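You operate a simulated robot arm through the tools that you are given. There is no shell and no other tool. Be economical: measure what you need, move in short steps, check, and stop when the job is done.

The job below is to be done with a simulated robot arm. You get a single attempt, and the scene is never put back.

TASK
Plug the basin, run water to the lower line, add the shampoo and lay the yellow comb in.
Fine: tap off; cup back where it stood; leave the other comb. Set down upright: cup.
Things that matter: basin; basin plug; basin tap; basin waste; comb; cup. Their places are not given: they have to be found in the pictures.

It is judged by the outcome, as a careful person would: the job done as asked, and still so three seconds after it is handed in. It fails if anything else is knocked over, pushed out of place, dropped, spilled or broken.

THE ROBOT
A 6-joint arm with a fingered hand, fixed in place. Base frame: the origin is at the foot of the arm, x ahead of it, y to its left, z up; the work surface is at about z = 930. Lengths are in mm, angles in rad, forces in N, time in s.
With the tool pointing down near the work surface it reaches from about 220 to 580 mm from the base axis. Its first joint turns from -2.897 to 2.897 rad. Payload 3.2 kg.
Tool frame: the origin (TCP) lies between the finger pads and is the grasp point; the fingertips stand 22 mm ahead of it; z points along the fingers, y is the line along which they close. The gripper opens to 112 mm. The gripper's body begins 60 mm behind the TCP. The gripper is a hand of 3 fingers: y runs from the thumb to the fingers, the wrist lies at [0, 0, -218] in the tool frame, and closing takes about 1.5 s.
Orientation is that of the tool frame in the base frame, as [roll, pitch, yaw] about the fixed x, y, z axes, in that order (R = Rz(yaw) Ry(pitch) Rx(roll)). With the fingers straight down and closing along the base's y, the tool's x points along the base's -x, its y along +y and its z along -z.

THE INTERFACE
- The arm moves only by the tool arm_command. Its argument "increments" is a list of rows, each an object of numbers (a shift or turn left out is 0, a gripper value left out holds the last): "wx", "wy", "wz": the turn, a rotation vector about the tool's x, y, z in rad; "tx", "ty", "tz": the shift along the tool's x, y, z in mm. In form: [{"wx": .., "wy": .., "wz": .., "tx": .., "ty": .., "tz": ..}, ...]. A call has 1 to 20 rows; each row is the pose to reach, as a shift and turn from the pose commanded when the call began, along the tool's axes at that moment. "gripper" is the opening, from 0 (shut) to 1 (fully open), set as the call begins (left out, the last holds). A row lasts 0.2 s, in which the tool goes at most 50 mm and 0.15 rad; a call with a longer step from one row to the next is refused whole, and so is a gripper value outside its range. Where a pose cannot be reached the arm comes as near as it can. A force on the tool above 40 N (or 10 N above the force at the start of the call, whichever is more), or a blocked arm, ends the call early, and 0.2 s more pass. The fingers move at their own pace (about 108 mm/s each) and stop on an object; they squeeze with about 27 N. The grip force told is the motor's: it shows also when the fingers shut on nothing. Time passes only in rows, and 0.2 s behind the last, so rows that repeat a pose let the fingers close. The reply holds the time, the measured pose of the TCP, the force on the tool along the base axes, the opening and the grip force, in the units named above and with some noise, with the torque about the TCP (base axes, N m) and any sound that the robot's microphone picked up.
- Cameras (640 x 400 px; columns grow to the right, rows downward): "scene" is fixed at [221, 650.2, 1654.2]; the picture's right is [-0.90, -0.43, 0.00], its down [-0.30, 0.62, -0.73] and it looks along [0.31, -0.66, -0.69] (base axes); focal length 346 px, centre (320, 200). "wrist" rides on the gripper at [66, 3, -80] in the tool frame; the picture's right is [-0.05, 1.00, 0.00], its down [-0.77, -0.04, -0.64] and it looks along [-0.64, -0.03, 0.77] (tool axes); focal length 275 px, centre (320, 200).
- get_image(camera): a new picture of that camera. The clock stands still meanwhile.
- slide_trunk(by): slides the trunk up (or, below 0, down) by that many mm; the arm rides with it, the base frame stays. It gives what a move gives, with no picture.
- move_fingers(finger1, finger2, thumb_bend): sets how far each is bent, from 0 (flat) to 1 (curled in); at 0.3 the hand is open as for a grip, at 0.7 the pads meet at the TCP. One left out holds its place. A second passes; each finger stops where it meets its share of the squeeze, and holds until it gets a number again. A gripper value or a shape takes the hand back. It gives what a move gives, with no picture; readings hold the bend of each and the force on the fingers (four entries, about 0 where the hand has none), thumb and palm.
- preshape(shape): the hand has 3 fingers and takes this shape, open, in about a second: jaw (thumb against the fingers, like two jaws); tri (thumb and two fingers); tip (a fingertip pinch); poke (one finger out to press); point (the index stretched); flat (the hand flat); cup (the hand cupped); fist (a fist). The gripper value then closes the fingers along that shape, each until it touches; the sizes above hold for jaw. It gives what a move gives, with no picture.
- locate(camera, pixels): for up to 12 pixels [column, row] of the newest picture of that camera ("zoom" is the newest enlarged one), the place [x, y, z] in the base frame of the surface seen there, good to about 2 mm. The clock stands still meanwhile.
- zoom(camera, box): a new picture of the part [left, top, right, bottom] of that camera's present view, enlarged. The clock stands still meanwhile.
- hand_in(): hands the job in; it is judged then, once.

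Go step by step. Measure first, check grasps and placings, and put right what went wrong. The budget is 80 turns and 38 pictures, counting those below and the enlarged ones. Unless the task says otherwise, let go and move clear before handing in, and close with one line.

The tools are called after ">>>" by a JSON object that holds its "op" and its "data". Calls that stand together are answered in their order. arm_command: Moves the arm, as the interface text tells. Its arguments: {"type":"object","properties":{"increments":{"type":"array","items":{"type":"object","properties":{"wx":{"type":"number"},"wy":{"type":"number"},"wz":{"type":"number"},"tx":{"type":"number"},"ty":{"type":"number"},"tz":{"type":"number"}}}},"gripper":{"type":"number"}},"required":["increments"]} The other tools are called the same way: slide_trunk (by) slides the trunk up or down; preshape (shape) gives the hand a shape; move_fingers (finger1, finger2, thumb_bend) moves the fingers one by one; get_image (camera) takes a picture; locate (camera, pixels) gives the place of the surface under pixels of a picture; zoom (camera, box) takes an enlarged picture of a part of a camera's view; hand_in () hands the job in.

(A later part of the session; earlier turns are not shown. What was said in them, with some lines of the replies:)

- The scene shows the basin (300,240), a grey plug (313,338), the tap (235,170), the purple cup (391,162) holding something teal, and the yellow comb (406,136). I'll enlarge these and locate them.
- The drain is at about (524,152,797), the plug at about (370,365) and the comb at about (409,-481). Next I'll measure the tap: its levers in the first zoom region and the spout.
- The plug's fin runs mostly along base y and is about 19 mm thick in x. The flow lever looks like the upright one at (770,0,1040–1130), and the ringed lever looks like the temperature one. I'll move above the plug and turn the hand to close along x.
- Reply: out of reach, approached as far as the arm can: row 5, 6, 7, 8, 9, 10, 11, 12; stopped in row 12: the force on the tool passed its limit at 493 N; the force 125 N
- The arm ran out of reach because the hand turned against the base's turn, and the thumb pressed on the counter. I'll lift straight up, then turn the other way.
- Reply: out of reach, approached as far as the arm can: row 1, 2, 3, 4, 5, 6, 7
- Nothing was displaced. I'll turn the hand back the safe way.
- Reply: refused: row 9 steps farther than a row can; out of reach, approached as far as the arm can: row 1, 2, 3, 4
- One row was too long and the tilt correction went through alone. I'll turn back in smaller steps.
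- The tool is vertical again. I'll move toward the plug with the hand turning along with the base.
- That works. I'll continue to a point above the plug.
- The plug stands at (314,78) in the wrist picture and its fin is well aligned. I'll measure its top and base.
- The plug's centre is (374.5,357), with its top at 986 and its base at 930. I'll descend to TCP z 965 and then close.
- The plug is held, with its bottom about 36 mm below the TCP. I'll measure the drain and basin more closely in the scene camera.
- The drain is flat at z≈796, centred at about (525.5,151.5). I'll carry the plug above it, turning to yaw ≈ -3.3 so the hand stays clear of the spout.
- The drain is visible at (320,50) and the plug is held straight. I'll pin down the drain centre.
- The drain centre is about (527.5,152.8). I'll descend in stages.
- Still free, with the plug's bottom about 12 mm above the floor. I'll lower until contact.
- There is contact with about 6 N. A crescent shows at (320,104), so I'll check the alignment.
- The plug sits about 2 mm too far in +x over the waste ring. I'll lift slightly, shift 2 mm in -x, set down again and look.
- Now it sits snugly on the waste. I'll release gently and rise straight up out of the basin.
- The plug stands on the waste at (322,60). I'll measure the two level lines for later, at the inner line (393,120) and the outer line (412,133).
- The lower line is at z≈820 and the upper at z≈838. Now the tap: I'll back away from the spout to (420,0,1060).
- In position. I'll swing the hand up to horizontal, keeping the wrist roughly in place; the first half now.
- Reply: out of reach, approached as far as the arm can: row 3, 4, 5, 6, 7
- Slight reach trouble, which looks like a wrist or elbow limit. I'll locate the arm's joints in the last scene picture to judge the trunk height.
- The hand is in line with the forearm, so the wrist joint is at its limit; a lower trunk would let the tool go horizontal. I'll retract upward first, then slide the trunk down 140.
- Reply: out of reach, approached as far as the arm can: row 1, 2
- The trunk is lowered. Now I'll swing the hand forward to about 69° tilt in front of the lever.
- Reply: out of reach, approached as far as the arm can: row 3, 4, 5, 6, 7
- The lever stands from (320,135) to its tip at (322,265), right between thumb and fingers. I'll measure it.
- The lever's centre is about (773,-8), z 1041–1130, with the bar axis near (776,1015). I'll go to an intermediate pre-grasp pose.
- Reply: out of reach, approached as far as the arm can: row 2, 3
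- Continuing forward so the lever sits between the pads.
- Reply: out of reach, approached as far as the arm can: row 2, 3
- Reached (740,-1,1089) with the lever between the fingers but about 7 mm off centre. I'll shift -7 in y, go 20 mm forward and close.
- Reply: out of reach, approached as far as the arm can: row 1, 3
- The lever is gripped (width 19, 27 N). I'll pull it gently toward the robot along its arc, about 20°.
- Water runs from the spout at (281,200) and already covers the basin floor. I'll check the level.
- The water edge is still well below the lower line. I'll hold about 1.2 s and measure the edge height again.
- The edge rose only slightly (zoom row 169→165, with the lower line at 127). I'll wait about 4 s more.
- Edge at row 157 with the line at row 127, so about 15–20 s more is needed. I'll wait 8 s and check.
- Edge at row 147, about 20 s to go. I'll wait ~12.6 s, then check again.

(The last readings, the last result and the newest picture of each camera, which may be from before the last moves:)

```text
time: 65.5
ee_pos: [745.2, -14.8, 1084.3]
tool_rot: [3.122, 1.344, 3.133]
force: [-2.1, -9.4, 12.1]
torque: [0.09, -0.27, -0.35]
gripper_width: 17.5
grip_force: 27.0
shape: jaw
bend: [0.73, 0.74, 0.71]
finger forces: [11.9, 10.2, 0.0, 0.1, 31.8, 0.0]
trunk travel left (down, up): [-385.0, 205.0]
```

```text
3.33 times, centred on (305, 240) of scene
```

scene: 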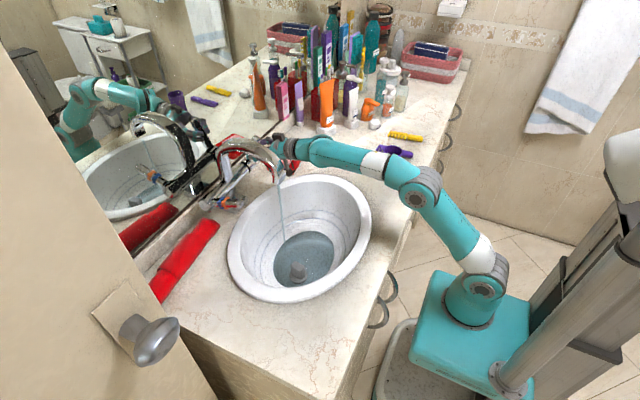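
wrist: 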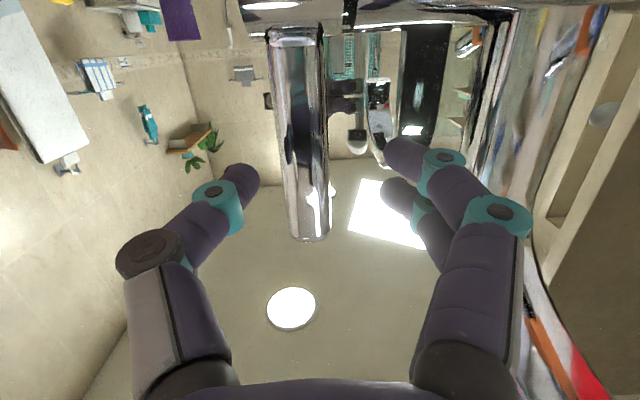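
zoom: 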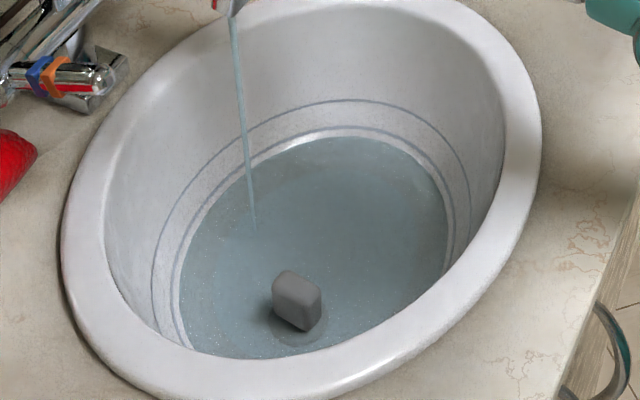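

Edge at row 137, about 12 s left. I'll wait 8.4 s and check.

>>> {"op": "arm_command", "data": {"increments": [{}, {}, {}, {}, {}, {}, {}, {}, {}, {}, {}, {}, {}, {}, {}, {}, {}, {}, {}, {}]}}

>>> {"op": "arm_command", "data": {"increments": [{}, {}, {}, {}, {}, {}, {}, {}, {}, {}, {}, {}, {}, {}, {}, {}, {}, {}, {}, {}]}}

>>> {"op": "zoom", "data": {"camera": "scene", "box": [235, 180, 375, 300]}}

```text
time: 69.7
ee_pos: [745.9, -16.2, 1083.3]
tool_rot: [3.123, 1.344, 3.132]
force: [-1.0, -10.2, 12.4]
torque: [0.09, -0.3, -0.35]
gripper_width: 17.6
grip_force: 27.3
shape: jaw
bend: [0.73, 0.74, 0.71]
finger forces: [11.8, 10.1, 0.1, 0.0, 31.8, 0.1]
trunk travel left (down, up): [-385.0, 205.0]
```

```text
time: 73.9
ee_pos: [745.4, -16.5, 1084.9]
tool_rot: [3.122, 1.344, 3.133]
force: [-1.8, -8.6, 13.0]
torque: [0.08, -0.27, -0.35]
gripper_width: 17.4
grip_force: 26.8
shape: jaw
bend: [0.73, 0.74, 0.71]
finger forces: [11.9, 10.2, 0.1, 0.0, 31.7, 0.0]
trunk travel left (down, up): [-385.0, 205.0]
```

```text
3.33 times, centred on (305, 240) of scene
```

zoom: 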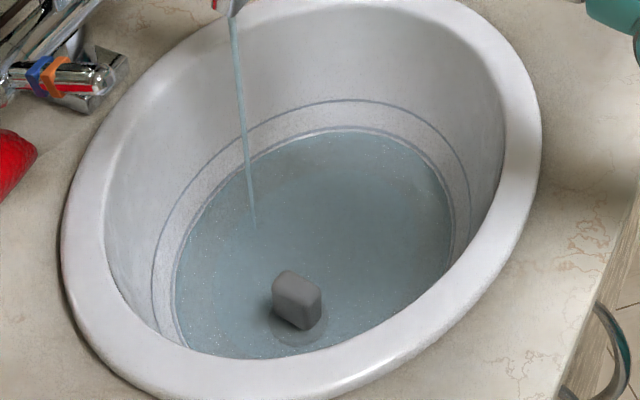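

The edge is now almost at the lower line (row 131 against 127). I'll wait 1.6 s more and then push the lever back upright.

>>> {"op": "arm_command", "data": {"increments": [{}, {}, {}, {}, {}, {}, {}, {}, {"tx": -1.5, "tz": 6, "wy": -0.015}, {"tx": -3.5, "tz": 12, "wy": -0.03}, {"tx": -6, "tz": 18, "wy": -0.045}, {"tx": -8, "tz": 24, "wy": -0.06}, {"tx": -8, "tz": 27, "wy": -0.06}]}}

>>> {"op": "get_image", "data": {"camera": "scene"}}

```text
time: 76.7
ee_pos: [772.0, -17.5, 1084.5]
tool_rot: [3.127, 1.408, 3.136]
force: [-4.2, -2.9, 11.3]
torque: [0.18, 0.22, -0.19]
gripper_width: 18.3
grip_force: 26.8
shape: jaw
bend: [0.75, 0.72, 0.72]
finger forces: [16.3, 17.8, 0.1, 0.1, 30.0, 0.0]
out of reach, approached as far as the arm can: row 13
trunk travel left (down, up): [-385.0, 205.0]
```

```text
10 pictures are left
```

scene: 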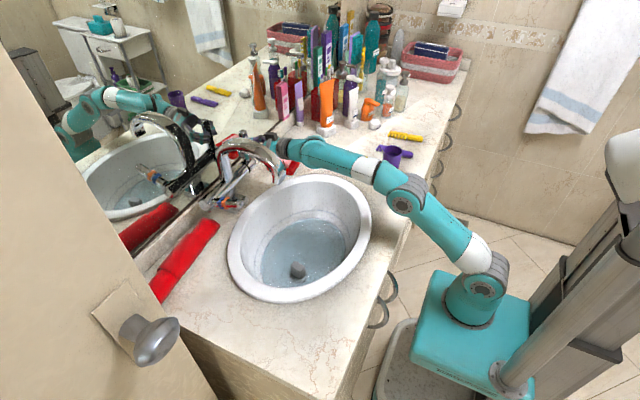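

The stream has stopped. I'll open and back straight off the lever, then tilt the hand down.

>>> {"op": "arm_command", "data": {"increments": [{}, {}, {}, {}], "gripper": 0.45}}

>>> {"op": "arm_command", "data": {"increments": [{"tx": 1, "tz": -20}, {"tx": 3, "tz": -45, "wy": 0.02}, {"tx": 7, "tz": -75, "wy": 0.15}, {"tx": 12, "tz": -105, "wy": 0.28}, {"tx": 16.5, "tz": -131, "wy": 0.41}, {"tx": 16.5, "tz": -131, "wy": 0.41}]}}

```text
time: 77.7
ee_pos: [773.5, -15.7, 1082.2]
tool_rot: [3.13, 1.401, 3.141]
force: [0.7, 0.5, -0.6]
torque: [-0.01, -0.01, 0.01]
gripper_width: 49.9
grip_force: 0.1
shape: jaw
bend: [0.73, 0.73, 0.7]
finger forces: [0.0, 0.0, 0.0, 0.0, 0.0, 0.0]
trunk travel left (down, up): [-385.0, 205.0]
```

```text
time: 79.1
ee_pos: [641.8, -17.8, 1090.0]
tool_rot: [3.127, 0.986, 3.139]
force: [-0.1, 0.2, 0.7]
torque: [0.03, -0.02, 0.02]
gripper_width: 49.6
grip_force: 0.0
shape: jaw
bend: [0.73, 0.73, 0.7]
finger forces: [0.0, 0.1, 0.0, 0.0, 0.0, 0.0]
out of reach, approached as far as the arm can: row 4
trunk travel left (down, up): [-385.0, 205.0]
```

The lever is released. I'll measure the cup from the latest scene picture (around (393,157)) and meanwhile fold the hand back to a safe pose.

>>> {"op": "arm_command", "data": {"increments": [{"tx": 23, "tz": -21, "wy": 0.0}, {"tx": 46, "tz": -43, "wy": 0.0}, {"tx": 70, "tz": -64, "wy": 0.0}, {"tx": 92, "tz": -85, "wy": 0.0}, {"tx": 92, "tz": -85, "wy": 0.0}], "gripper": 1}}

>>> {"op": "zoom", "data": {"camera": "scene", "box": [345, 110, 441, 200]}}

```text
time: 80.3
ee_pos: [522.2, -19.1, 1059.5]
tool_rot: [3.132, 0.99, 3.141]
force: [-0.7, 0.2, 0.3]
torque: [0.04, 0.02, -0.02]
gripper_width: 111.8
grip_force: 0.0
shape: jaw
bend: [0.3, 0.3, 0.3]
finger forces: [0.1, 0.1, 0.0, 0.0, 0.0, 0.0]
out of reach, approached as far as the arm can: row 1, 2
trunk travel left (down, up): [-385.0, 205.0]
```

```text
4.44 times, centred on (393, 155) of scene
```

zoom: 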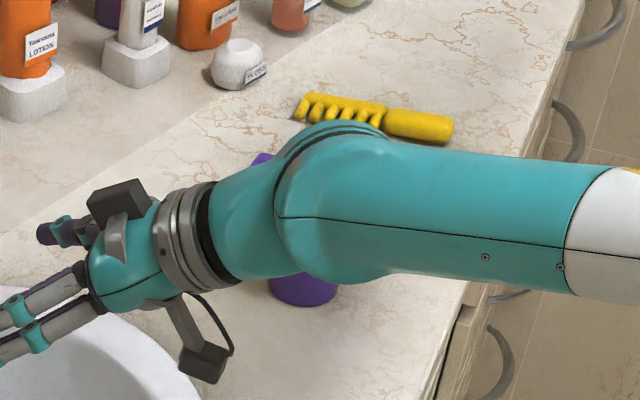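

The cup is hidden by the arm now, so I'll locate it in the previous full scene picture.

>>> {"op": "locate", "data": {"camera": "scene", "pixels": [[383, 153], [403, 153], [393, 147], [393, 158], [393, 165], [393, 174], [386, 165], [401, 165], [393, 178], [399, 149], [387, 149], [410, 155]]}}

```text
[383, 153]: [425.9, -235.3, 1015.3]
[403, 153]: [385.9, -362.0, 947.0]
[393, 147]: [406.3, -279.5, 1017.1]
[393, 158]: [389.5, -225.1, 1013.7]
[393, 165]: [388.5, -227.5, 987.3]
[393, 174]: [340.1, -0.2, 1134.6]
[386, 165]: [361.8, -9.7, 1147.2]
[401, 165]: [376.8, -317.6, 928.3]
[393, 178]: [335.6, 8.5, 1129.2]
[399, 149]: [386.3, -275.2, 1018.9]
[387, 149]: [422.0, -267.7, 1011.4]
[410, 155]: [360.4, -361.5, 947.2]
```

The cup centre is about (403,-251), r≈28.5, with its rim at z≈1016. I'll move to a high pre-grasp pose behind it, azimuth -0.557, at about 57° tilt.

>>> {"op": "arm_command", "data": {"increments": [{"tx": 10, "ty": -27, "tz": -26, "wx": 0.066, "wz": 0.044}, {"tx": 20, "ty": -54, "tz": -52, "wx": 0.133, "wz": 0.087}, {"tx": 30, "ty": -80, "tz": -77, "wx": 0.2, "wz": 0.131}, {"tx": 40, "ty": -107, "tz": -103, "wx": 0.266, "wz": 0.175}, {"tx": 51, "ty": -134, "tz": -129, "wx": 0.333, "wz": 0.219}, {"tx": 61, "ty": -161, "tz": -155, "wx": 0.4, "wz": 0.262}, {"tx": 71, "ty": -188, "tz": -181, "wx": 0.466, "wz": 0.306}, {"tx": 71, "ty": -188, "tz": -181, "wx": 0.466, "wz": 0.306}]}}

>>> {"op": "get_image", "data": {"camera": "scene"}}

```text
time: 82.1
ee_pos: [329.7, -203.5, 1100.5]
tool_rot: [3.141, 0.989, 2.583]
force: [0.6, -1.1, -0.6]
torque: [0.01, 0.0, 0.02]
gripper_width: 111.7
grip_force: 0.0
shape: jaw
bend: [0.3, 0.3, 0.3]
finger forces: [0.0, 0.0, 0.1, 0.0, 0.1, 0.0]
out of reach, approached as far as the arm can: row 1, 2, 3, 4
trunk travel left (down, up): [-385.0, 205.0]
```

```text
8 pictures are left
```

scene: 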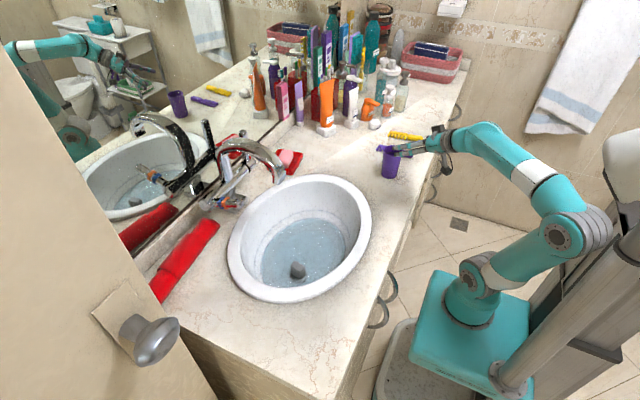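

The tap is off, the basin is filled, and the hand is behind and above the cup. I'll refine the cup's place with points on its visible body.

>>> {"op": "locate", "data": {"camera": "scene", "pixels": [[390, 160], [390, 168], [390, 174], [384, 165], [396, 165], [382, 158], [398, 160], [384, 150], [387, 176], [393, 176], [381, 152], [386, 170]]}}

```text
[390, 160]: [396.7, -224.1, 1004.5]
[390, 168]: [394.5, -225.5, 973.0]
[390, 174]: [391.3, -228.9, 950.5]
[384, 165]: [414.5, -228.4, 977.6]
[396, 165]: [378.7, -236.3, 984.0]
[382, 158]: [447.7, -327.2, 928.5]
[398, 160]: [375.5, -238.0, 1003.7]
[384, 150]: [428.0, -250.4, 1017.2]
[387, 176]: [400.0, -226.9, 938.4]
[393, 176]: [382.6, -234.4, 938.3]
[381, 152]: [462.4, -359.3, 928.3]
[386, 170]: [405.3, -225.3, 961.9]
```

Cup centre refined to (402,-252), r≈27. I'll go down to the pre-grasp line, then slide along the fingers' axis onto the cup at z≈985.

>>> {"op": "arm_command", "data": {"increments": [{"tx": 24, "ty": -1.4, "tz": 16}, {"tx": 48.5, "ty": -2.8, "tz": 31.8}, {"tx": 48.5, "ty": -2.8, "tz": 57}, {"tx": 48.5, "ty": -2.8, "tz": 83}, {"tx": 48.5, "ty": -2.8, "tz": 109}, {"tx": 48.5, "ty": -2.8, "tz": 134}, {"tx": 48.5, "ty": -2.8, "tz": 134}]}}

>>> {"op": "get_image", "data": {"camera": "wrist"}}

```text
time: 83.7
ee_pos: [402.1, -252.0, 985.0]
tool_rot: [-3.141, 0.989, 2.584]
force: [-0.2, -0.6, -0.1]
torque: [0.03, 0.02, 0.0]
gripper_width: 112.0
grip_force: 0.1
shape: jaw
bend: [0.3, 0.3, 0.3]
finger forces: [0.1, 0.0, 0.0, 0.0, 0.0, 0.1]
trunk travel left (down, up): [-385.0, 205.0]
```

```text
7 pictures are left
```

wrist: 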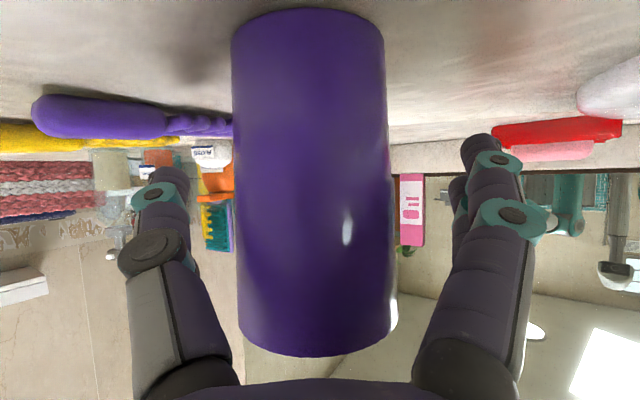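

The cup is centred between thumb and fingers (picture upside-down, rim at row 350). I'll close and lift.

>>> {"op": "arm_command", "data": {"increments": [{}, {}, {}, {}, {}, {}, {}], "gripper": 0}}

>>> {"op": "arm_command", "data": {"increments": [{"tx": -8.4, "tz": -5.5}, {"tx": -25, "tz": -16.5}, {"tx": -50, "tz": -33}, {"tx": -75, "tz": -49}, {"tx": -84, "tz": -55}, {"tx": -84, "tz": -55}]}}

```text
time: 85.3
ee_pos: [401.9, -251.2, 983.7]
tool_rot: [3.141, 0.99, 2.584]
force: [0.3, -0.5, 0.5]
torque: [0.03, -0.02, 0.0]
gripper_width: 37.7
grip_force: 26.9
shape: jaw
bend: [0.74, 0.73, 0.71]
finger forces: [10.9, 11.5, 0.0, 0.1, 24.4, 0.0]
trunk travel left (down, up): [-385.0, 205.0]
```

```text
time: 86.7
ee_pos: [401.1, -252.9, 1086.0]
tool_rot: [3.14, 0.99, 2.584]
force: [-0.4, 0.0, -0.4]
torque: [-0.04, -0.01, -0.01]
gripper_width: 37.7
grip_force: 27.1
shape: jaw
bend: [0.74, 0.73, 0.71]
finger forces: [10.7, 11.6, 0.1, 0.1, 24.2, 0.1]
trunk travel left (down, up): [-385.0, 205.0]
```

Grip width is 37.7 against a cup of about 55, so I'll check how the cup is held.

>>> {"op": "get_image", "data": {"camera": "scene"}}

>>> {"op": "locate", "data": {"camera": "scene", "pixels": [[385, 125], [390, 135], [395, 120], [388, 145]]}}

```text
6 pictures are left
```

scene: 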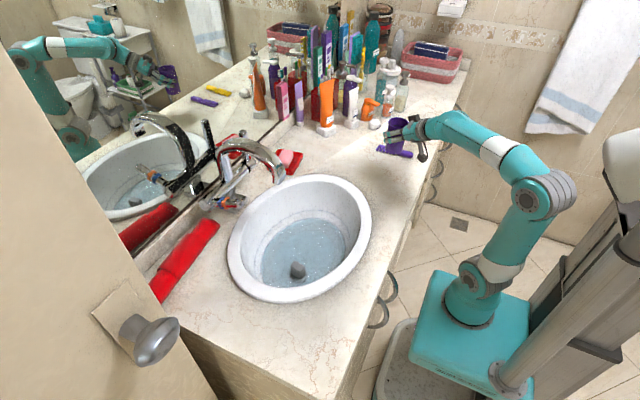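

```text
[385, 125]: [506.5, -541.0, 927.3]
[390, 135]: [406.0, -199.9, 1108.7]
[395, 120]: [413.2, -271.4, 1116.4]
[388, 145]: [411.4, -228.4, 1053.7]
```

The cup is held upright. I'll carry it level to above the basin at (520,20).

>>> {"op": "arm_command", "data": {"increments": [{"tx": 1.2, "ty": 15, "tz": -1.8, "wx": -0.025, "wz": -0.016}, {"tx": 3.6, "ty": 44, "tz": -5.4, "wx": -0.075, "wz": -0.049}, {"tx": 5.9, "ty": 74, "tz": -9, "wx": -0.125, "wz": -0.082}, {"tx": 8.3, "ty": 103, "tz": -12.7, "wx": -0.175, "wz": -0.115}, {"tx": 10.7, "ty": 133, "tz": -16.3, "wx": -0.225, "wz": -0.148}, {"tx": 13, "ty": 162, "tz": -20, "wx": -0.275, "wz": -0.18}, {"tx": 15.4, "ty": 192, "tz": -23.5, "wx": -0.324, "wz": -0.213}, {"tx": 17.8, "ty": 221, "tz": -27.2, "wx": -0.374, "wz": -0.246}, {"tx": 20.1, "ty": 251, "tz": -30.8, "wx": -0.424, "wz": -0.279}, {"tx": 22.5, "ty": 280, "tz": -34.4, "wx": -0.474, "wz": -0.312}, {"tx": 23.7, "ty": 294.8, "tz": -36.2, "wx": -0.499, "wz": -0.328}, {"tx": 23.7, "ty": 294.8, "tz": -36.2, "wx": -0.499, "wz": -0.328}]}}

```text
time: 89.3
ee_pos: [519.0, 4.5, 1086.5]
tool_rot: [3.126, 0.99, -3.103]
force: [0.4, 0.2, -0.5]
torque: [0.01, 0.01, 0.01]
gripper_width: 37.6
grip_force: 27.3
shape: jaw
bend: [0.74, 0.73, 0.71]
finger forces: [10.7, 11.7, 0.0, 0.0, 24.2, 0.1]
out of reach, approached as far as the arm can: row 6, 7, 8, 9, 10, 11, 12
trunk travel left (down, up): [-385.0, 205.0]
```

Slightly short of target at (519,4.5), but well over the basin. I'll lower 50 mm and roll the hand so that the cup's mouth turns toward +y, over the water.

>>> {"op": "arm_command", "data": {"increments": [{"tx": 14, "tz": 9, "wz": -0.05}, {"tx": 28, "tz": 18, "wz": -0.15}, {"tx": 42, "tz": 27.5, "wz": -0.25}, {"tx": 42, "tz": 27.5, "wz": -0.35}, {"tx": 42, "tz": 27.5, "wz": -0.45}, {"tx": 42, "tz": 27.5, "wz": -0.55}, {"tx": 42, "tz": 27.5, "wz": -0.65}, {"tx": 42, "tz": 27.5, "wz": -0.75}, {"tx": 42, "tz": 27.5, "wz": -0.85}, {"tx": 42, "tz": 27.5, "wz": -0.95}, {"tx": 42, "tz": 27.5, "wz": -1.05}, {"tx": 42, "tz": 27.5, "wz": -1.15}, {"tx": 42, "tz": 27.5, "wz": -1.25}, {"tx": 42, "tz": 27.5, "wz": -1.35}, {"tx": 42, "tz": 27.5, "wz": -1.45}, {"tx": 42, "tz": 27.5, "wz": -1.55}]}}

```text
time: 92.7
ee_pos: [519.8, 1.5, 1036.2]
tool_rot: [-2.151, 0.022, -1.537]
force: [0.3, 0.2, -0.2]
torque: [-0.01, 0.01, 0.0]
gripper_width: 37.5
grip_force: 27.0
shape: jaw
bend: [0.74, 0.73, 0.71]
finger forces: [10.9, 12.0, 0.0, 0.0, 23.9, 0.0]
trunk travel left (down, up): [-385.0, 205.0]
```

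Tilted about 73° now. I'll continue the roll to ~170° so the mouth points downward, shifting a little toward the basin's middle, and hold there.

>>> {"op": "arm_command", "data": {"increments": [{"tx": -3, "ty": -3, "tz": 4, "wz": -0.1}, {"tx": -6, "ty": -6, "tz": 8, "wz": -0.2}, {"tx": -9, "ty": -9, "tz": 13, "wz": -0.3}, {"tx": -12, "ty": -12, "tz": 17, "wz": -0.4}, {"tx": -15, "ty": -13.7, "tz": 21, "wz": -0.5}, {"tx": -15, "ty": -13.7, "tz": 21, "wz": -0.6}, {"tx": -15, "ty": -13.7, "tz": 21, "wz": -0.7}, {"tx": -15, "ty": -13.7, "tz": 21, "wz": -0.8}, {"tx": -15, "ty": -13.7, "tz": 21, "wz": -0.9}, {"tx": -15, "ty": -13.7, "tz": 21, "wz": -1.0}, {"tx": -15, "ty": -13.7, "tz": 21, "wz": -1.1}, {"tx": -15, "ty": -13.7, "tz": 21, "wz": -1.2}, {"tx": -15, "ty": -13.7, "tz": 21, "wz": -1.3}, {"tx": -15, "ty": -13.7, "tz": 21, "wz": -1.4}, {"tx": -15, "ty": -13.7, "tz": 21, "wz": -1.4}, {"tx": -15, "ty": -13.7, "tz": 21, "wz": -1.4}, {"tx": -15, "ty": -13.7, "tz": 21, "wz": -1.4}, {"tx": -15, "ty": -13.7, "tz": 21, "wz": -1.4}, {"tx": -15, "ty": -13.7, "tz": 21, "wz": -1.4}, {"tx": -15, "ty": -13.7, "tz": 21, "wz": -1.4}]}}

>>> {"op": "get_image", "data": {"camera": "scene"}}

```text
time: 96.9
ee_pos: [544.5, 5.0, 1034.7]
tool_rot: [-2.847, -0.962, -0.3]
force: [-0.6, -0.7, -0.8]
torque: [0.02, 0.0, -0.01]
gripper_width: 37.3
grip_force: 26.7
shape: jaw
bend: [0.74, 0.73, 0.71]
finger forces: [10.6, 11.9, 0.0, 0.1, 24.1, 0.0]
out of reach, approached as far as the arm can: row 2, 3, 4, 5, 6, 7, 8, 9, 10, 11, 12, 13, 14, 15, 16, 17, 18, 19, 20
trunk travel left (down, up): [-385.0, 205.0]
```

```text
5 pictures are left
```

scene: 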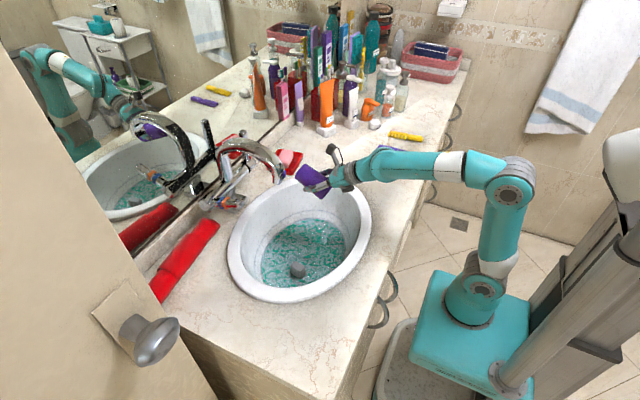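

The teal shampoo is in the water and nothing was spilled. I'll hold a little longer to drain, then roll the cup back upright above the basin.

>>> {"op": "arm_command", "data": {"increments": [{}, {}, {}, {}, {}, {}, {}, {}, {}, {}, {"wz": 0.14}, {"wz": 0.28}, {"wz": 0.42}, {"wz": 0.56}, {"wz": 0.7}, {"wz": 0.84}, {"wz": 0.98}, {"wz": 1.12}, {"wz": 1.26}, {"wz": 1.4}]}}

>>> {"op": "arm_command", "data": {"increments": [{"wz": 0.14}, {"wz": 0.28}, {"wz": 0.42}, {"wz": 0.56}, {"wz": 0.7}, {"wz": 0.84}, {"wz": 0.98}, {"wz": 1.12}, {"wz": 1.26}, {"wz": 1.4}, {"wz": 1.5}, {"wz": 1.5}]}}

```text
time: 101.1
ee_pos: [545.3, 2.7, 1034.4]
tool_rot: [-2.15, 0.026, -1.537]
force: [0.1, 0.1, -0.2]
torque: [-0.01, -0.01, -0.01]
gripper_width: 37.4
grip_force: 26.7
shape: jaw
bend: [0.74, 0.73, 0.71]
finger forces: [10.7, 12.0, 0.0, 0.0, 23.9, 0.1]
trunk travel left (down, up): [-385.0, 205.0]
```

```text
time: 103.7
ee_pos: [544.0, 2.3, 1034.4]
tool_rot: [-3.08, 0.988, -3.015]
force: [-0.1, -0.4, 0.2]
torque: [0.0, 0.0, 0.0]
gripper_width: 37.1
grip_force: 27.6
shape: jaw
bend: [0.74, 0.73, 0.71]
finger forces: [10.5, 11.7, 0.0, 0.0, 23.9, 0.0]
trunk travel left (down, up): [-385.0, 205.0]
```

The cup is upright again. I'll carry it back to above its spot.

>>> {"op": "arm_command", "data": {"increments": [{"tx": 5.2, "ty": -24, "tz": -15.8, "wx": 0.051, "wz": 0.038}, {"tx": 10.4, "ty": -49, "tz": -31.7, "wx": 0.102, "wz": 0.075}, {"tx": 15.6, "ty": -73, "tz": -47.5, "wx": 0.153, "wz": 0.113}, {"tx": 20.8, "ty": -98, "tz": -63.4, "wx": 0.204, "wz": 0.15}, {"tx": 26, "ty": -122, "tz": -79.2, "wx": 0.255, "wz": 0.188}, {"tx": 31.3, "ty": -147, "tz": -95, "wx": 0.307, "wz": 0.226}, {"tx": 36.5, "ty": -171, "tz": -110.9, "wx": 0.358, "wz": 0.263}, {"tx": 41.7, "ty": -196, "tz": -126.7, "wx": 0.409, "wz": 0.3}, {"tx": 46.9, "ty": -220, "tz": -142.6, "wx": 0.46, "wz": 0.338}, {"tx": 52.1, "ty": -244.5, "tz": -158.4, "wx": 0.511, "wz": 0.376}, {"tx": 52.1, "ty": -244.5, "tz": -158.4, "wx": 0.511, "wz": 0.376}]}}

```text
time: 106.1
ee_pos: [400.5, -246.4, 1087.9]
tool_rot: [-3.137, 1.004, 2.578]
force: [-0.4, 0.0, -0.3]
torque: [0.03, -0.02, 0.01]
gripper_width: 36.9
grip_force: 26.5
shape: jaw
bend: [0.74, 0.73, 0.71]
finger forces: [10.5, 11.6, 0.0, 0.0, 23.7, 0.0]
out of reach, approached as far as the arm can: row 1, 2, 3, 4, 5, 6
trunk travel left (down, up): [-385.0, 205.0]
```

Close to the spot. I'll correct the small offsets and lower to just above the counter.

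>>> {"op": "arm_command", "data": {"increments": [{"tx": 1, "ty": -3.5, "tz": 3, "wy": 0.014}, {"tx": 22, "ty": -3.5, "tz": 17, "wy": 0.014}, {"tx": 44, "ty": -3.5, "tz": 32, "wy": 0.014}, {"tx": 64, "ty": -3.5, "tz": 45, "wy": 0.014}, {"tx": 78, "ty": -3.5, "tz": 54.4, "wy": 0.014}, {"tx": 78, "ty": -3.5, "tz": 54.4, "wy": 0.014}]}}

>>> {"op": "get_image", "data": {"camera": "wrist"}}

```text
time: 107.5
ee_pos: [402.7, -253.0, 993.9]
tool_rot: [-3.137, 0.99, 2.578]
force: [0.8, -0.1, -0.3]
torque: [-0.02, 0.01, -0.03]
gripper_width: 36.7
grip_force: 26.5
shape: jaw
bend: [0.74, 0.73, 0.71]
finger forces: [10.4, 11.7, 0.0, 0.0, 23.4, 0.0]
trunk travel left (down, up): [-385.0, 205.0]
```

```text
4 pictures are left
```

wrist: 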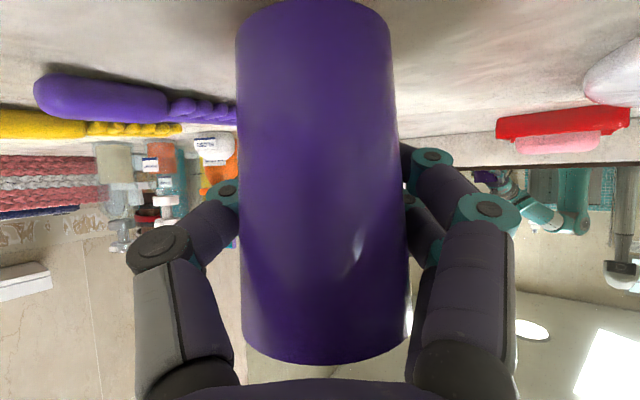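

The cup sits about 4 mm nearer the palm, with its rim leaning about 4° toward the robot. I'll correct that tilt and lower until it touches.

>>> {"op": "arm_command", "data": {"increments": [{"ty": -1.5, "tz": 1.5, "wy": 0.04}, {"ty": -1.5, "tz": 1.5, "wy": 0.07}, {"tx": 2.5, "ty": -1.5, "tz": 3, "wy": 0.07}, {"tx": 5, "ty": -1.5, "tz": 5, "wy": 0.07}, {"tx": 6.5, "ty": -1.5, "tz": 6, "wy": 0.07}, {"tx": 8, "ty": -1.5, "tz": 6.8, "wy": 0.07}, {"tx": 8, "ty": -1.5, "tz": 6.8, "wy": 0.07}]}}

```text
time: 109.1
ee_pos: [402.4, -256.2, 983.4]
tool_rot: [-3.138, 0.923, 2.577]
force: [0.6, 0.1, 7.7]
torque: [0.09, -0.15, -0.06]
gripper_width: 36.7
grip_force: 26.9
shape: jaw
bend: [0.74, 0.73, 0.72]
finger forces: [10.8, 11.1, 0.0, 0.0, 24.0, 0.0]
trunk travel left (down, up): [-385.0, 205.0]
```

It is on the counter (7.7 N). I'll open, then back off along the fingers' axis.

>>> {"op": "arm_command", "data": {"increments": [{}, {}, {}, {}, {}], "gripper": 1}}

>>> {"op": "arm_command", "data": {"increments": [{"tz": -15}, {"tz": -40}, {"tz": -70}, {"tz": -100}, {"tz": -120}, {"tz": -120}]}}

>>> {"op": "get_image", "data": {"camera": "scene"}}

>>> {"op": "locate", "data": {"camera": "scene", "pixels": [[390, 160], [390, 168], [390, 174], [384, 165], [396, 165], [384, 150], [386, 170], [400, 134], [412, 137], [419, 139], [395, 133], [416, 138]]}}

```text
time: 110.3
ee_pos: [402.9, -254.7, 984.1]
tool_rot: [-3.135, 0.921, 2.579]
force: [-0.8, 0.0, 0.9]
torque: [-0.02, 0.02, -0.03]
gripper_width: 112.2
grip_force: 0.1
shape: jaw
bend: [0.3, 0.3, 0.3]
finger forces: [0.0, 0.1, 0.0, 0.0, 0.0, 0.0]
trunk travel left (down, up): [-385.0, 205.0]
```

```text
time: 111.7
ee_pos: [319.5, -202.3, 1055.6]
tool_rot: [-3.139, 0.919, 2.578]
force: [-0.3, -0.1, -1.0]
torque: [0.02, 0.02, -0.01]
gripper_width: 112.3
grip_force: 0.0
shape: jaw
bend: [0.3, 0.3, 0.3]
finger forces: [0.1, 0.0, 0.0, 0.1, 0.1, 0.0]
trunk travel left (down, up): [-385.0, 205.0]
```

```text
3 pictures are left
```

scene: 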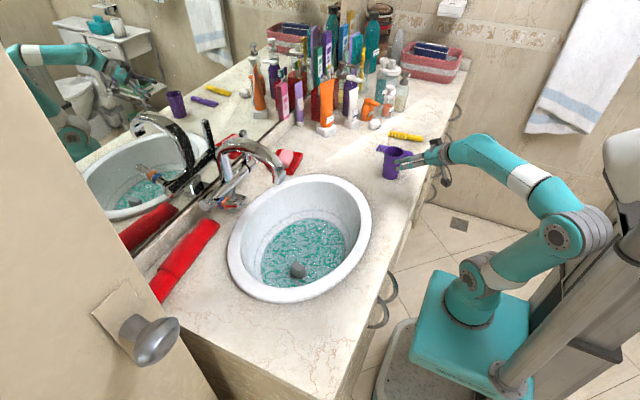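

```text
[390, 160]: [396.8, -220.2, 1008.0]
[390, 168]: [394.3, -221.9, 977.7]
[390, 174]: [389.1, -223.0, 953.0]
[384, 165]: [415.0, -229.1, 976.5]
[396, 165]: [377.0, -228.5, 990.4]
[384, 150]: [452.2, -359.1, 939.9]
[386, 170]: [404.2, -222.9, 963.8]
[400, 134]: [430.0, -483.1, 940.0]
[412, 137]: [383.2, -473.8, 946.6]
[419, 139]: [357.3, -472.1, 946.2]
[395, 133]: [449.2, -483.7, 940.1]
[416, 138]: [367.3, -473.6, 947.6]
```

The cup stands upright within about 5 mm of its old spot, and the shampoo is in. Next is the comb, whose handle is near (385,-480) with its top at z≈950. I'll raise the trunk back and turn the hand so it closes along y.

>>> {"op": "slide_trunk", "data": {"by": 140}}

>>> {"op": "arm_command", "data": {"increments": [{"tx": -7, "ty": -26, "tz": 21, "wx": -0.075, "wz": -0.057}, {"tx": -13, "ty": -52, "tz": 42, "wx": -0.149, "wz": -0.114}, {"tx": -19, "ty": -78, "tz": 62, "wx": -0.224, "wz": -0.17}, {"tx": -26, "ty": -104, "tz": 83, "wx": -0.299, "wz": -0.227}, {"tx": -32, "ty": -130, "tz": 104, "wx": -0.373, "wz": -0.284}, {"tx": -38.8, "ty": -156.3, "tz": 125, "wx": -0.448, "wz": -0.341}, {"tx": -38.8, "ty": -156.3, "tz": 125, "wx": -0.448, "wz": -0.341}], "gripper": 0.6}}

```text
time: 113.3
ee_pos: [321.1, -204.3, 1195.5]
tool_rot: [-3.138, 0.92, 2.58]
force: [0.5, -0.4, -0.7]
torque: [-0.03, -0.03, 0.02]
gripper_width: 112.2
grip_force: 0.2
shape: jaw
bend: [0.3, 0.3, 0.3]
finger forces: [0.0, 0.0, 0.0, 0.0, 0.1, 0.0]
trunk travel left (down, up): [-525.0, 65.0]
```

```text
time: 115.0
ee_pos: [340.0, -401.1, 1151.5]
tool_rot: [-3.139, 0.917, -3.141]
force: [-0.4, -0.5, 0.1]
torque: [-0.04, 0.02, 0.0]
gripper_width: 67.4
grip_force: 0.0
shape: jaw
bend: [0.71, 0.71, 0.71]
finger forces: [0.0, 0.0, 0.0, 0.0, 0.0, 0.0]
trunk travel left (down, up): [-525.0, 65.0]
```

Now to above the comb, reducing the tilt to ~0.5.

>>> {"op": "arm_command", "data": {"increments": [{"tx": 14.4, "ty": -20, "tz": 23, "wy": 0.104}, {"tx": 28.8, "ty": -40, "tz": 46, "wy": 0.208}, {"tx": 43, "ty": -59, "tz": 69, "wy": 0.313}, {"tx": 57.5, "ty": -79, "tz": 91.9, "wy": 0.417}, {"tx": 57.5, "ty": -79, "tz": 91.9, "wy": 0.417}]}}

>>> {"op": "get_image", "data": {"camera": "wrist"}}

```text
time: 116.2
ee_pos: [377.7, -480.5, 1047.9]
tool_rot: [-3.14, 0.499, 3.139]
force: [0.0, -0.6, -0.5]
torque: [0.01, -0.05, 0.01]
gripper_width: 67.7
grip_force: 0.1
shape: jaw
bend: [0.71, 0.71, 0.71]
finger forces: [0.1, 0.0, 0.1, 0.0, 0.1, 0.0]
trunk travel left (down, up): [-525.0, 65.0]
```

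```text
2 pictures are left
```

wrist: 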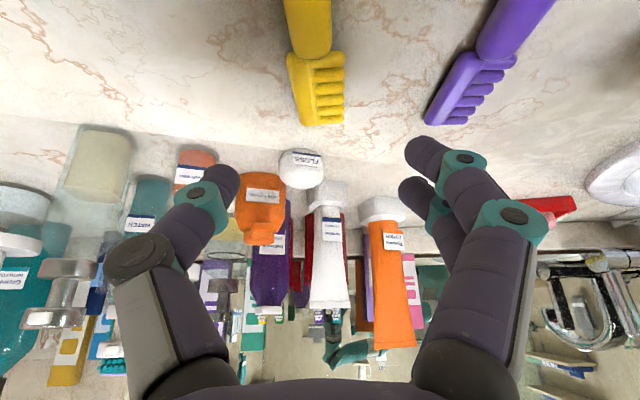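

The yellow comb is at (310,50), with its handle at the top of the picture. I'll measure it.

>>> {"op": "locate", "data": {"camera": "wrist", "pixels": [[305, 5], [310, 25], [308, 45], [312, 55], [295, 60], [320, 70], [300, 110], [288, 25], [329, 25], [335, 65], [320, 122], [330, 110]]}}

```text
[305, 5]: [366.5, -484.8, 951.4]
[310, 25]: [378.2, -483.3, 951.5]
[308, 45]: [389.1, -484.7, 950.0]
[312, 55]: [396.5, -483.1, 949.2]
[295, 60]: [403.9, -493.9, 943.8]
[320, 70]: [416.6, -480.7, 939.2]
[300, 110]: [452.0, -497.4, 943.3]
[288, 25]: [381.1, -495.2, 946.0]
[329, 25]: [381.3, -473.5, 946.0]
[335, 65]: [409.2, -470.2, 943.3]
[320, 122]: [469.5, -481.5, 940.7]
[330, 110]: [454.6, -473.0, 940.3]
```

The handle's centre is y≈-484, 24 mm wide, with its top at 951. I'll descend to TCP z≈956 at x≈374 and close.

>>> {"op": "arm_command", "data": {"increments": [{"tx": 15, "ty": -3.5, "tz": 25}, {"tx": 30, "ty": -3.5, "tz": 50}, {"tx": 40, "ty": -3.5, "tz": 66}, {"tx": 47.6, "ty": -3.5, "tz": 78.9}, {"tx": 47.6, "ty": -3.5, "tz": 78.9}]}}

>>> {"op": "arm_command", "data": {"increments": [{}, {}, {}, {}, {}, {}, {}], "gripper": 0}}

>>> {"op": "arm_command", "data": {"increments": [{"tx": -5, "tz": -9}, {"tx": -19, "tz": -35}, {"tx": -38, "tz": -70}, {"tx": -57, "tz": -105}, {"tx": -57, "tz": -105}]}}

```text
time: 117.3
ee_pos: [373.1, -483.6, 956.0]
tool_rot: [-3.139, 0.5, 3.14]
force: [-0.6, 0.1, -0.1]
torque: [-0.02, 0.0, 0.01]
gripper_width: 67.5
grip_force: 0.1
shape: jaw
bend: [0.71, 0.71, 0.71]
finger forces: [0.0, 0.1, 0.1, 0.0, 0.1, 0.0]
trunk travel left (down, up): [-525.0, 65.0]
```

```text
time: 119.0
ee_pos: [372.7, -484.3, 956.7]
tool_rot: [-3.14, 0.5, 3.141]
force: [-0.5, 0.5, 0.3]
torque: [0.02, -0.02, 0.01]
gripper_width: 18.5
grip_force: 27.0
shape: jaw
bend: [0.73, 0.73, 0.7]
finger forces: [12.3, 12.0, 0.0, 0.1, 24.3, 0.0]
trunk travel left (down, up): [-525.0, 65.0]
```

```text
time: 120.0
ee_pos: [364.6, -476.6, 1070.3]
tool_rot: [-3.134, 0.502, -3.139]
force: [-0.1, -0.4, -0.3]
torque: [0.02, -0.03, -0.02]
gripper_width: 18.6
grip_force: 26.9
shape: jaw
bend: [0.73, 0.73, 0.7]
finger forces: [12.4, 12.2, 0.0, 0.0, 24.6, 0.0]
out of reach, approached as far as the arm can: row 4, 5
trunk travel left (down, up): [-525.0, 65.0]
stopped in row 5: the arm was blocked; the commanded pose is now the measured one
```

The comb is held. Before swinging over I'll check how far forward the bottles stand, from the last wrist picture.

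>>> {"op": "locate", "data": {"camera": "wrist", "pixels": [[390, 215], [330, 200], [395, 320], [330, 290], [260, 200], [300, 165], [410, 280], [540, 205]]}}

>>> {"op": "arm_command", "data": {"increments": [{"tx": -10, "ty": 30, "tz": -2}, {"tx": -21, "ty": 62, "tz": -3}, {"tx": -32, "ty": 94, "tz": -4}, {"tx": -43, "ty": 126, "tz": -5}, {"tx": -43, "ty": 126, "tz": -5}]}}

```text
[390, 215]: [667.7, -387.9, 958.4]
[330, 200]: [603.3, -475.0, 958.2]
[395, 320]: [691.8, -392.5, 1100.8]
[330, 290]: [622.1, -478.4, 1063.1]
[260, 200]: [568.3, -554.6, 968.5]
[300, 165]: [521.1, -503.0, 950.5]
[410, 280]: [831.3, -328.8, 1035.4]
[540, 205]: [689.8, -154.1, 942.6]
```

```text
time: 121.2
ee_pos: [400.7, -350.7, 1094.4]
tool_rot: [-3.132, 0.504, -3.141]
force: [0.2, 0.2, 0.3]
torque: [0.0, 0.03, 0.01]
gripper_width: 18.7
grip_force: 26.5
shape: jaw
bend: [0.73, 0.73, 0.7]
finger forces: [12.5, 11.9, 0.1, 0.0, 24.3, 0.0]
trunk travel left (down, up): [-525.0, 65.0]
```

The bottles all stand at x>600, so the path is clear. I'll carry the comb past the cup to the basin.

>>> {"op": "arm_command", "data": {"increments": [{"tx": -14.6, "ty": 38, "tz": 8}, {"tx": -29, "ty": 77, "tz": 16}, {"tx": -44, "ty": 115, "tz": 24}, {"tx": -58, "ty": 153, "tz": 32}, {"tx": -73, "ty": 192, "tz": 40}, {"tx": -87.6, "ty": 230, "tz": 48}, {"tx": -91, "ty": 262, "tz": 65, "wy": 0.03}, {"tx": -94, "ty": 295, "tz": 81, "wy": 0.06}, {"tx": -98, "ty": 327, "tz": 98, "wy": 0.09}, {"tx": -101, "ty": 360, "tz": 115, "wy": 0.12}, {"tx": -104.4, "ty": 392, "tz": 131.8, "wy": 0.154}, {"tx": -104.4, "ty": 392, "tz": 131.8, "wy": 0.154}]}}

>>> {"op": "get_image", "data": {"camera": "wrist"}}

```text
time: 123.8
ee_pos: [564.8, 37.4, 1038.2]
tool_rot: [3.132, 0.337, -3.142]
force: [-0.3, -0.1, 0.5]
torque: [0.01, 0.03, -0.02]
gripper_width: 18.4
grip_force: 26.7
shape: jaw
bend: [0.73, 0.73, 0.7]
finger forces: [12.4, 11.9, 0.0, 0.1, 24.4, 0.0]
out of reach, approached as far as the arm can: row 10, 11, 12
trunk travel left (down, up): [-525.0, 65.0]
```

```text
1 pictures are left
```

wrist: 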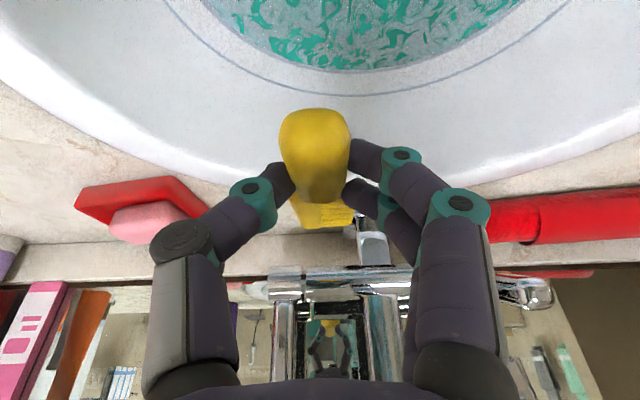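

The comb is held fine, handle end toward the camera at (315,120). I'll measure the water's back edge and the comb.

>>> {"op": "locate", "data": {"camera": "wrist", "pixels": [[370, 66], [370, 70], [370, 95], [245, 35], [470, 40], [315, 115], [315, 140], [320, 215], [345, 215]]}}

```text
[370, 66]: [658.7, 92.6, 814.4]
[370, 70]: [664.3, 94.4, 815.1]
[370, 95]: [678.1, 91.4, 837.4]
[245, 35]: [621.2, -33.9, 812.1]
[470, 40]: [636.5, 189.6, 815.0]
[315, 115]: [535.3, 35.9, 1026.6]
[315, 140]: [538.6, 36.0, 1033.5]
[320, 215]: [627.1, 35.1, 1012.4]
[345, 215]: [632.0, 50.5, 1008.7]
```

The water sits at z≈815, at the lower line. I'll shift back 30 mm and lower the comb into the water until its teeth end is just above the floor.

>>> {"op": "arm_command", "data": {"increments": [{"tx": 28, "tz": -10}, {"tx": 40, "tz": 23}, {"tx": 52, "tz": 58}, {"tx": 64, "tz": 93}, {"tx": 76, "tz": 127}, {"tx": 84, "tz": 150}, {"tx": 88, "tz": 161}, {"tx": 90.5, "tz": 168}, {"tx": 90.5, "tz": 168}]}}

```text
time: 125.8
ee_pos: [529.0, 13.3, 840.8]
tool_rot: [3.091, 0.363, -3.14]
force: [21.5, 3.6, 6.6]
torque: [-0.19, 2.25, -0.26]
gripper_width: 18.6
grip_force: 26.9
shape: jaw
bend: [0.73, 0.73, 0.7]
finger forces: [12.3, 12.0, 0.1, 0.1, 24.2, 0.0]
out of reach, approached as far as the arm can: row 1, 2, 3, 4, 5, 6, 7, 8, 9
trunk travel left (down, up): [-525.0, 65.0]
```

A 21 N push in +x about 100 mm above the TCP shows the hand's upper part touching the basin's front wall. I'll ease off forward, up and toward the basin's middle.

>>> {"op": "arm_command", "data": {"increments": [{"tx": -10, "tz": -3}, {"tx": -18, "ty": 4, "tz": -6, "wz": -0.05}, {"tx": -18, "ty": 12, "tz": -6, "wz": -0.12}, {"tx": -18, "ty": 20, "tz": -6, "wz": -0.2}, {"tx": -18, "ty": 20, "tz": -6, "wz": -0.2}]}}

```text
time: 127.0
ee_pos: [540.8, 27.8, 849.0]
tool_rot: [-3.133, 0.367, -2.928]
force: [-0.5, 0.4, -0.4]
torque: [-0.01, -0.03, -0.01]
gripper_width: 18.2
grip_force: 26.9
shape: jaw
bend: [0.73, 0.73, 0.7]
finger forces: [12.3, 11.8, 0.1, 0.1, 24.2, 0.0]
out of reach, approached as far as the arm can: row 3, 4, 5
trunk travel left (down, up): [-525.0, 65.0]
```

Free of contact. I'll release the comb here with a small opening and rise straight up.

>>> {"op": "arm_command", "data": {"increments": [{"tx": 1, "tz": 3}, {"tx": 1, "tz": 4}, {"tx": 1, "tz": 4}]}}

>>> {"op": "arm_command", "data": {"increments": [{}, {}, {}, {}, {}], "gripper": 0.6}}

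>>> {"op": "arm_command", "data": {"increments": [{"tx": -6, "tz": -18}, {"tx": -18, "tz": -50}, {"tx": -32, "tz": -90}, {"tx": -46, "tz": -130}, {"tx": -60, "tz": -170}, {"tx": -60, "tz": -170}]}}

```text
time: 127.8
ee_pos: [540.3, 21.2, 844.3]
tool_rot: [-3.126, 0.367, -2.927]
force: [0.7, 0.2, -0.4]
torque: [0.0, 0.03, -0.02]
gripper_width: 18.4
grip_force: 27.3
shape: jaw
bend: [0.73, 0.73, 0.7]
finger forces: [12.4, 11.9, 0.0, 0.0, 24.2, 0.0]
out of reach, approached as far as the arm can: row 1, 2, 3
trunk travel left (down, up): [-525.0, 65.0]
```

```text
time: 129.0
ee_pos: [539.6, 23.5, 844.8]
tool_rot: [-3.128, 0.369, -2.928]
force: [-0.9, -0.2, -0.8]
torque: [0.01, 0.0, 0.01]
gripper_width: 66.9
grip_force: 0.2
shape: jaw
bend: [0.71, 0.71, 0.71]
finger forces: [0.0, 0.0, 0.0, 0.1, 0.1, 0.1]
trunk travel left (down, up): [-525.0, 65.0]
```

```text
time: 130.4
ee_pos: [536.8, 25.8, 1024.4]
tool_rot: [-3.117, 0.363, -2.929]
force: [0.7, 0.0, 0.7]
torque: [-0.02, -0.01, -0.01]
gripper_width: 66.7
grip_force: 0.0
shape: jaw
bend: [0.71, 0.71, 0.71]
finger forces: [0.0, 0.0, 0.0, 0.1, 0.0, 0.0]
out of reach, approached as far as the arm can: row 1, 2, 3
trunk travel left (down, up): [-525.0, 65.0]
```

Released. I'll move clear and take the last picture.

>>> {"op": "arm_command", "data": {"increments": [{"tx": 23, "ty": -11, "tz": -25}, {"tx": 46, "ty": -22, "tz": -50}, {"tx": 69, "ty": -33, "tz": -74}, {"tx": 92, "ty": -44, "tz": -99}, {"tx": 115.5, "ty": -55, "tz": -124}, {"tx": 115.5, "ty": -55, "tz": -124}]}}

>>> {"op": "get_image", "data": {"camera": "scene"}}

```text
time: 131.8
ee_pos: [395.3, -58.7, 1101.7]
tool_rot: [-3.116, 0.363, -2.928]
force: [0.2, 0.4, 0.3]
torque: [0.03, 0.01, 0.0]
gripper_width: 67.0
grip_force: 0.0
shape: jaw
bend: [0.71, 0.71, 0.71]
finger forces: [0.0, 0.1, 0.1, 0.1, 0.0, 0.0]
trunk travel left (down, up): [-525.0, 65.0]
```

```text
0 pictures are left
```

scene: 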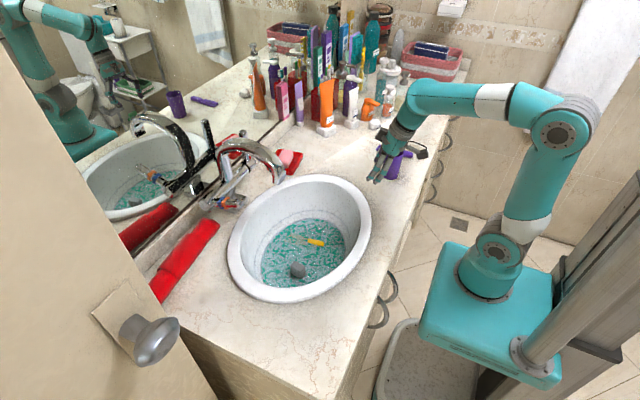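

The yellow comb lies in the water at (312,240), the plug is in at (298,270), there is no stream from the tap, the cup is on its spot, and the purple comb is untouched. I'm handing in.

>>> {"op": "hand_in", "data": {}}

```text
The job is handed in.
```

The basin is plugged and filled to about the lower line with the tap off. The shampoo and the yellow comb are in the water. The cup is upright within about 5 mm of where it stood, and the purple comb was left alone. Early on, a wrong turn pressed the thumb hard on the counter (493 N), but nothing in the pictures looked moved or damaged.
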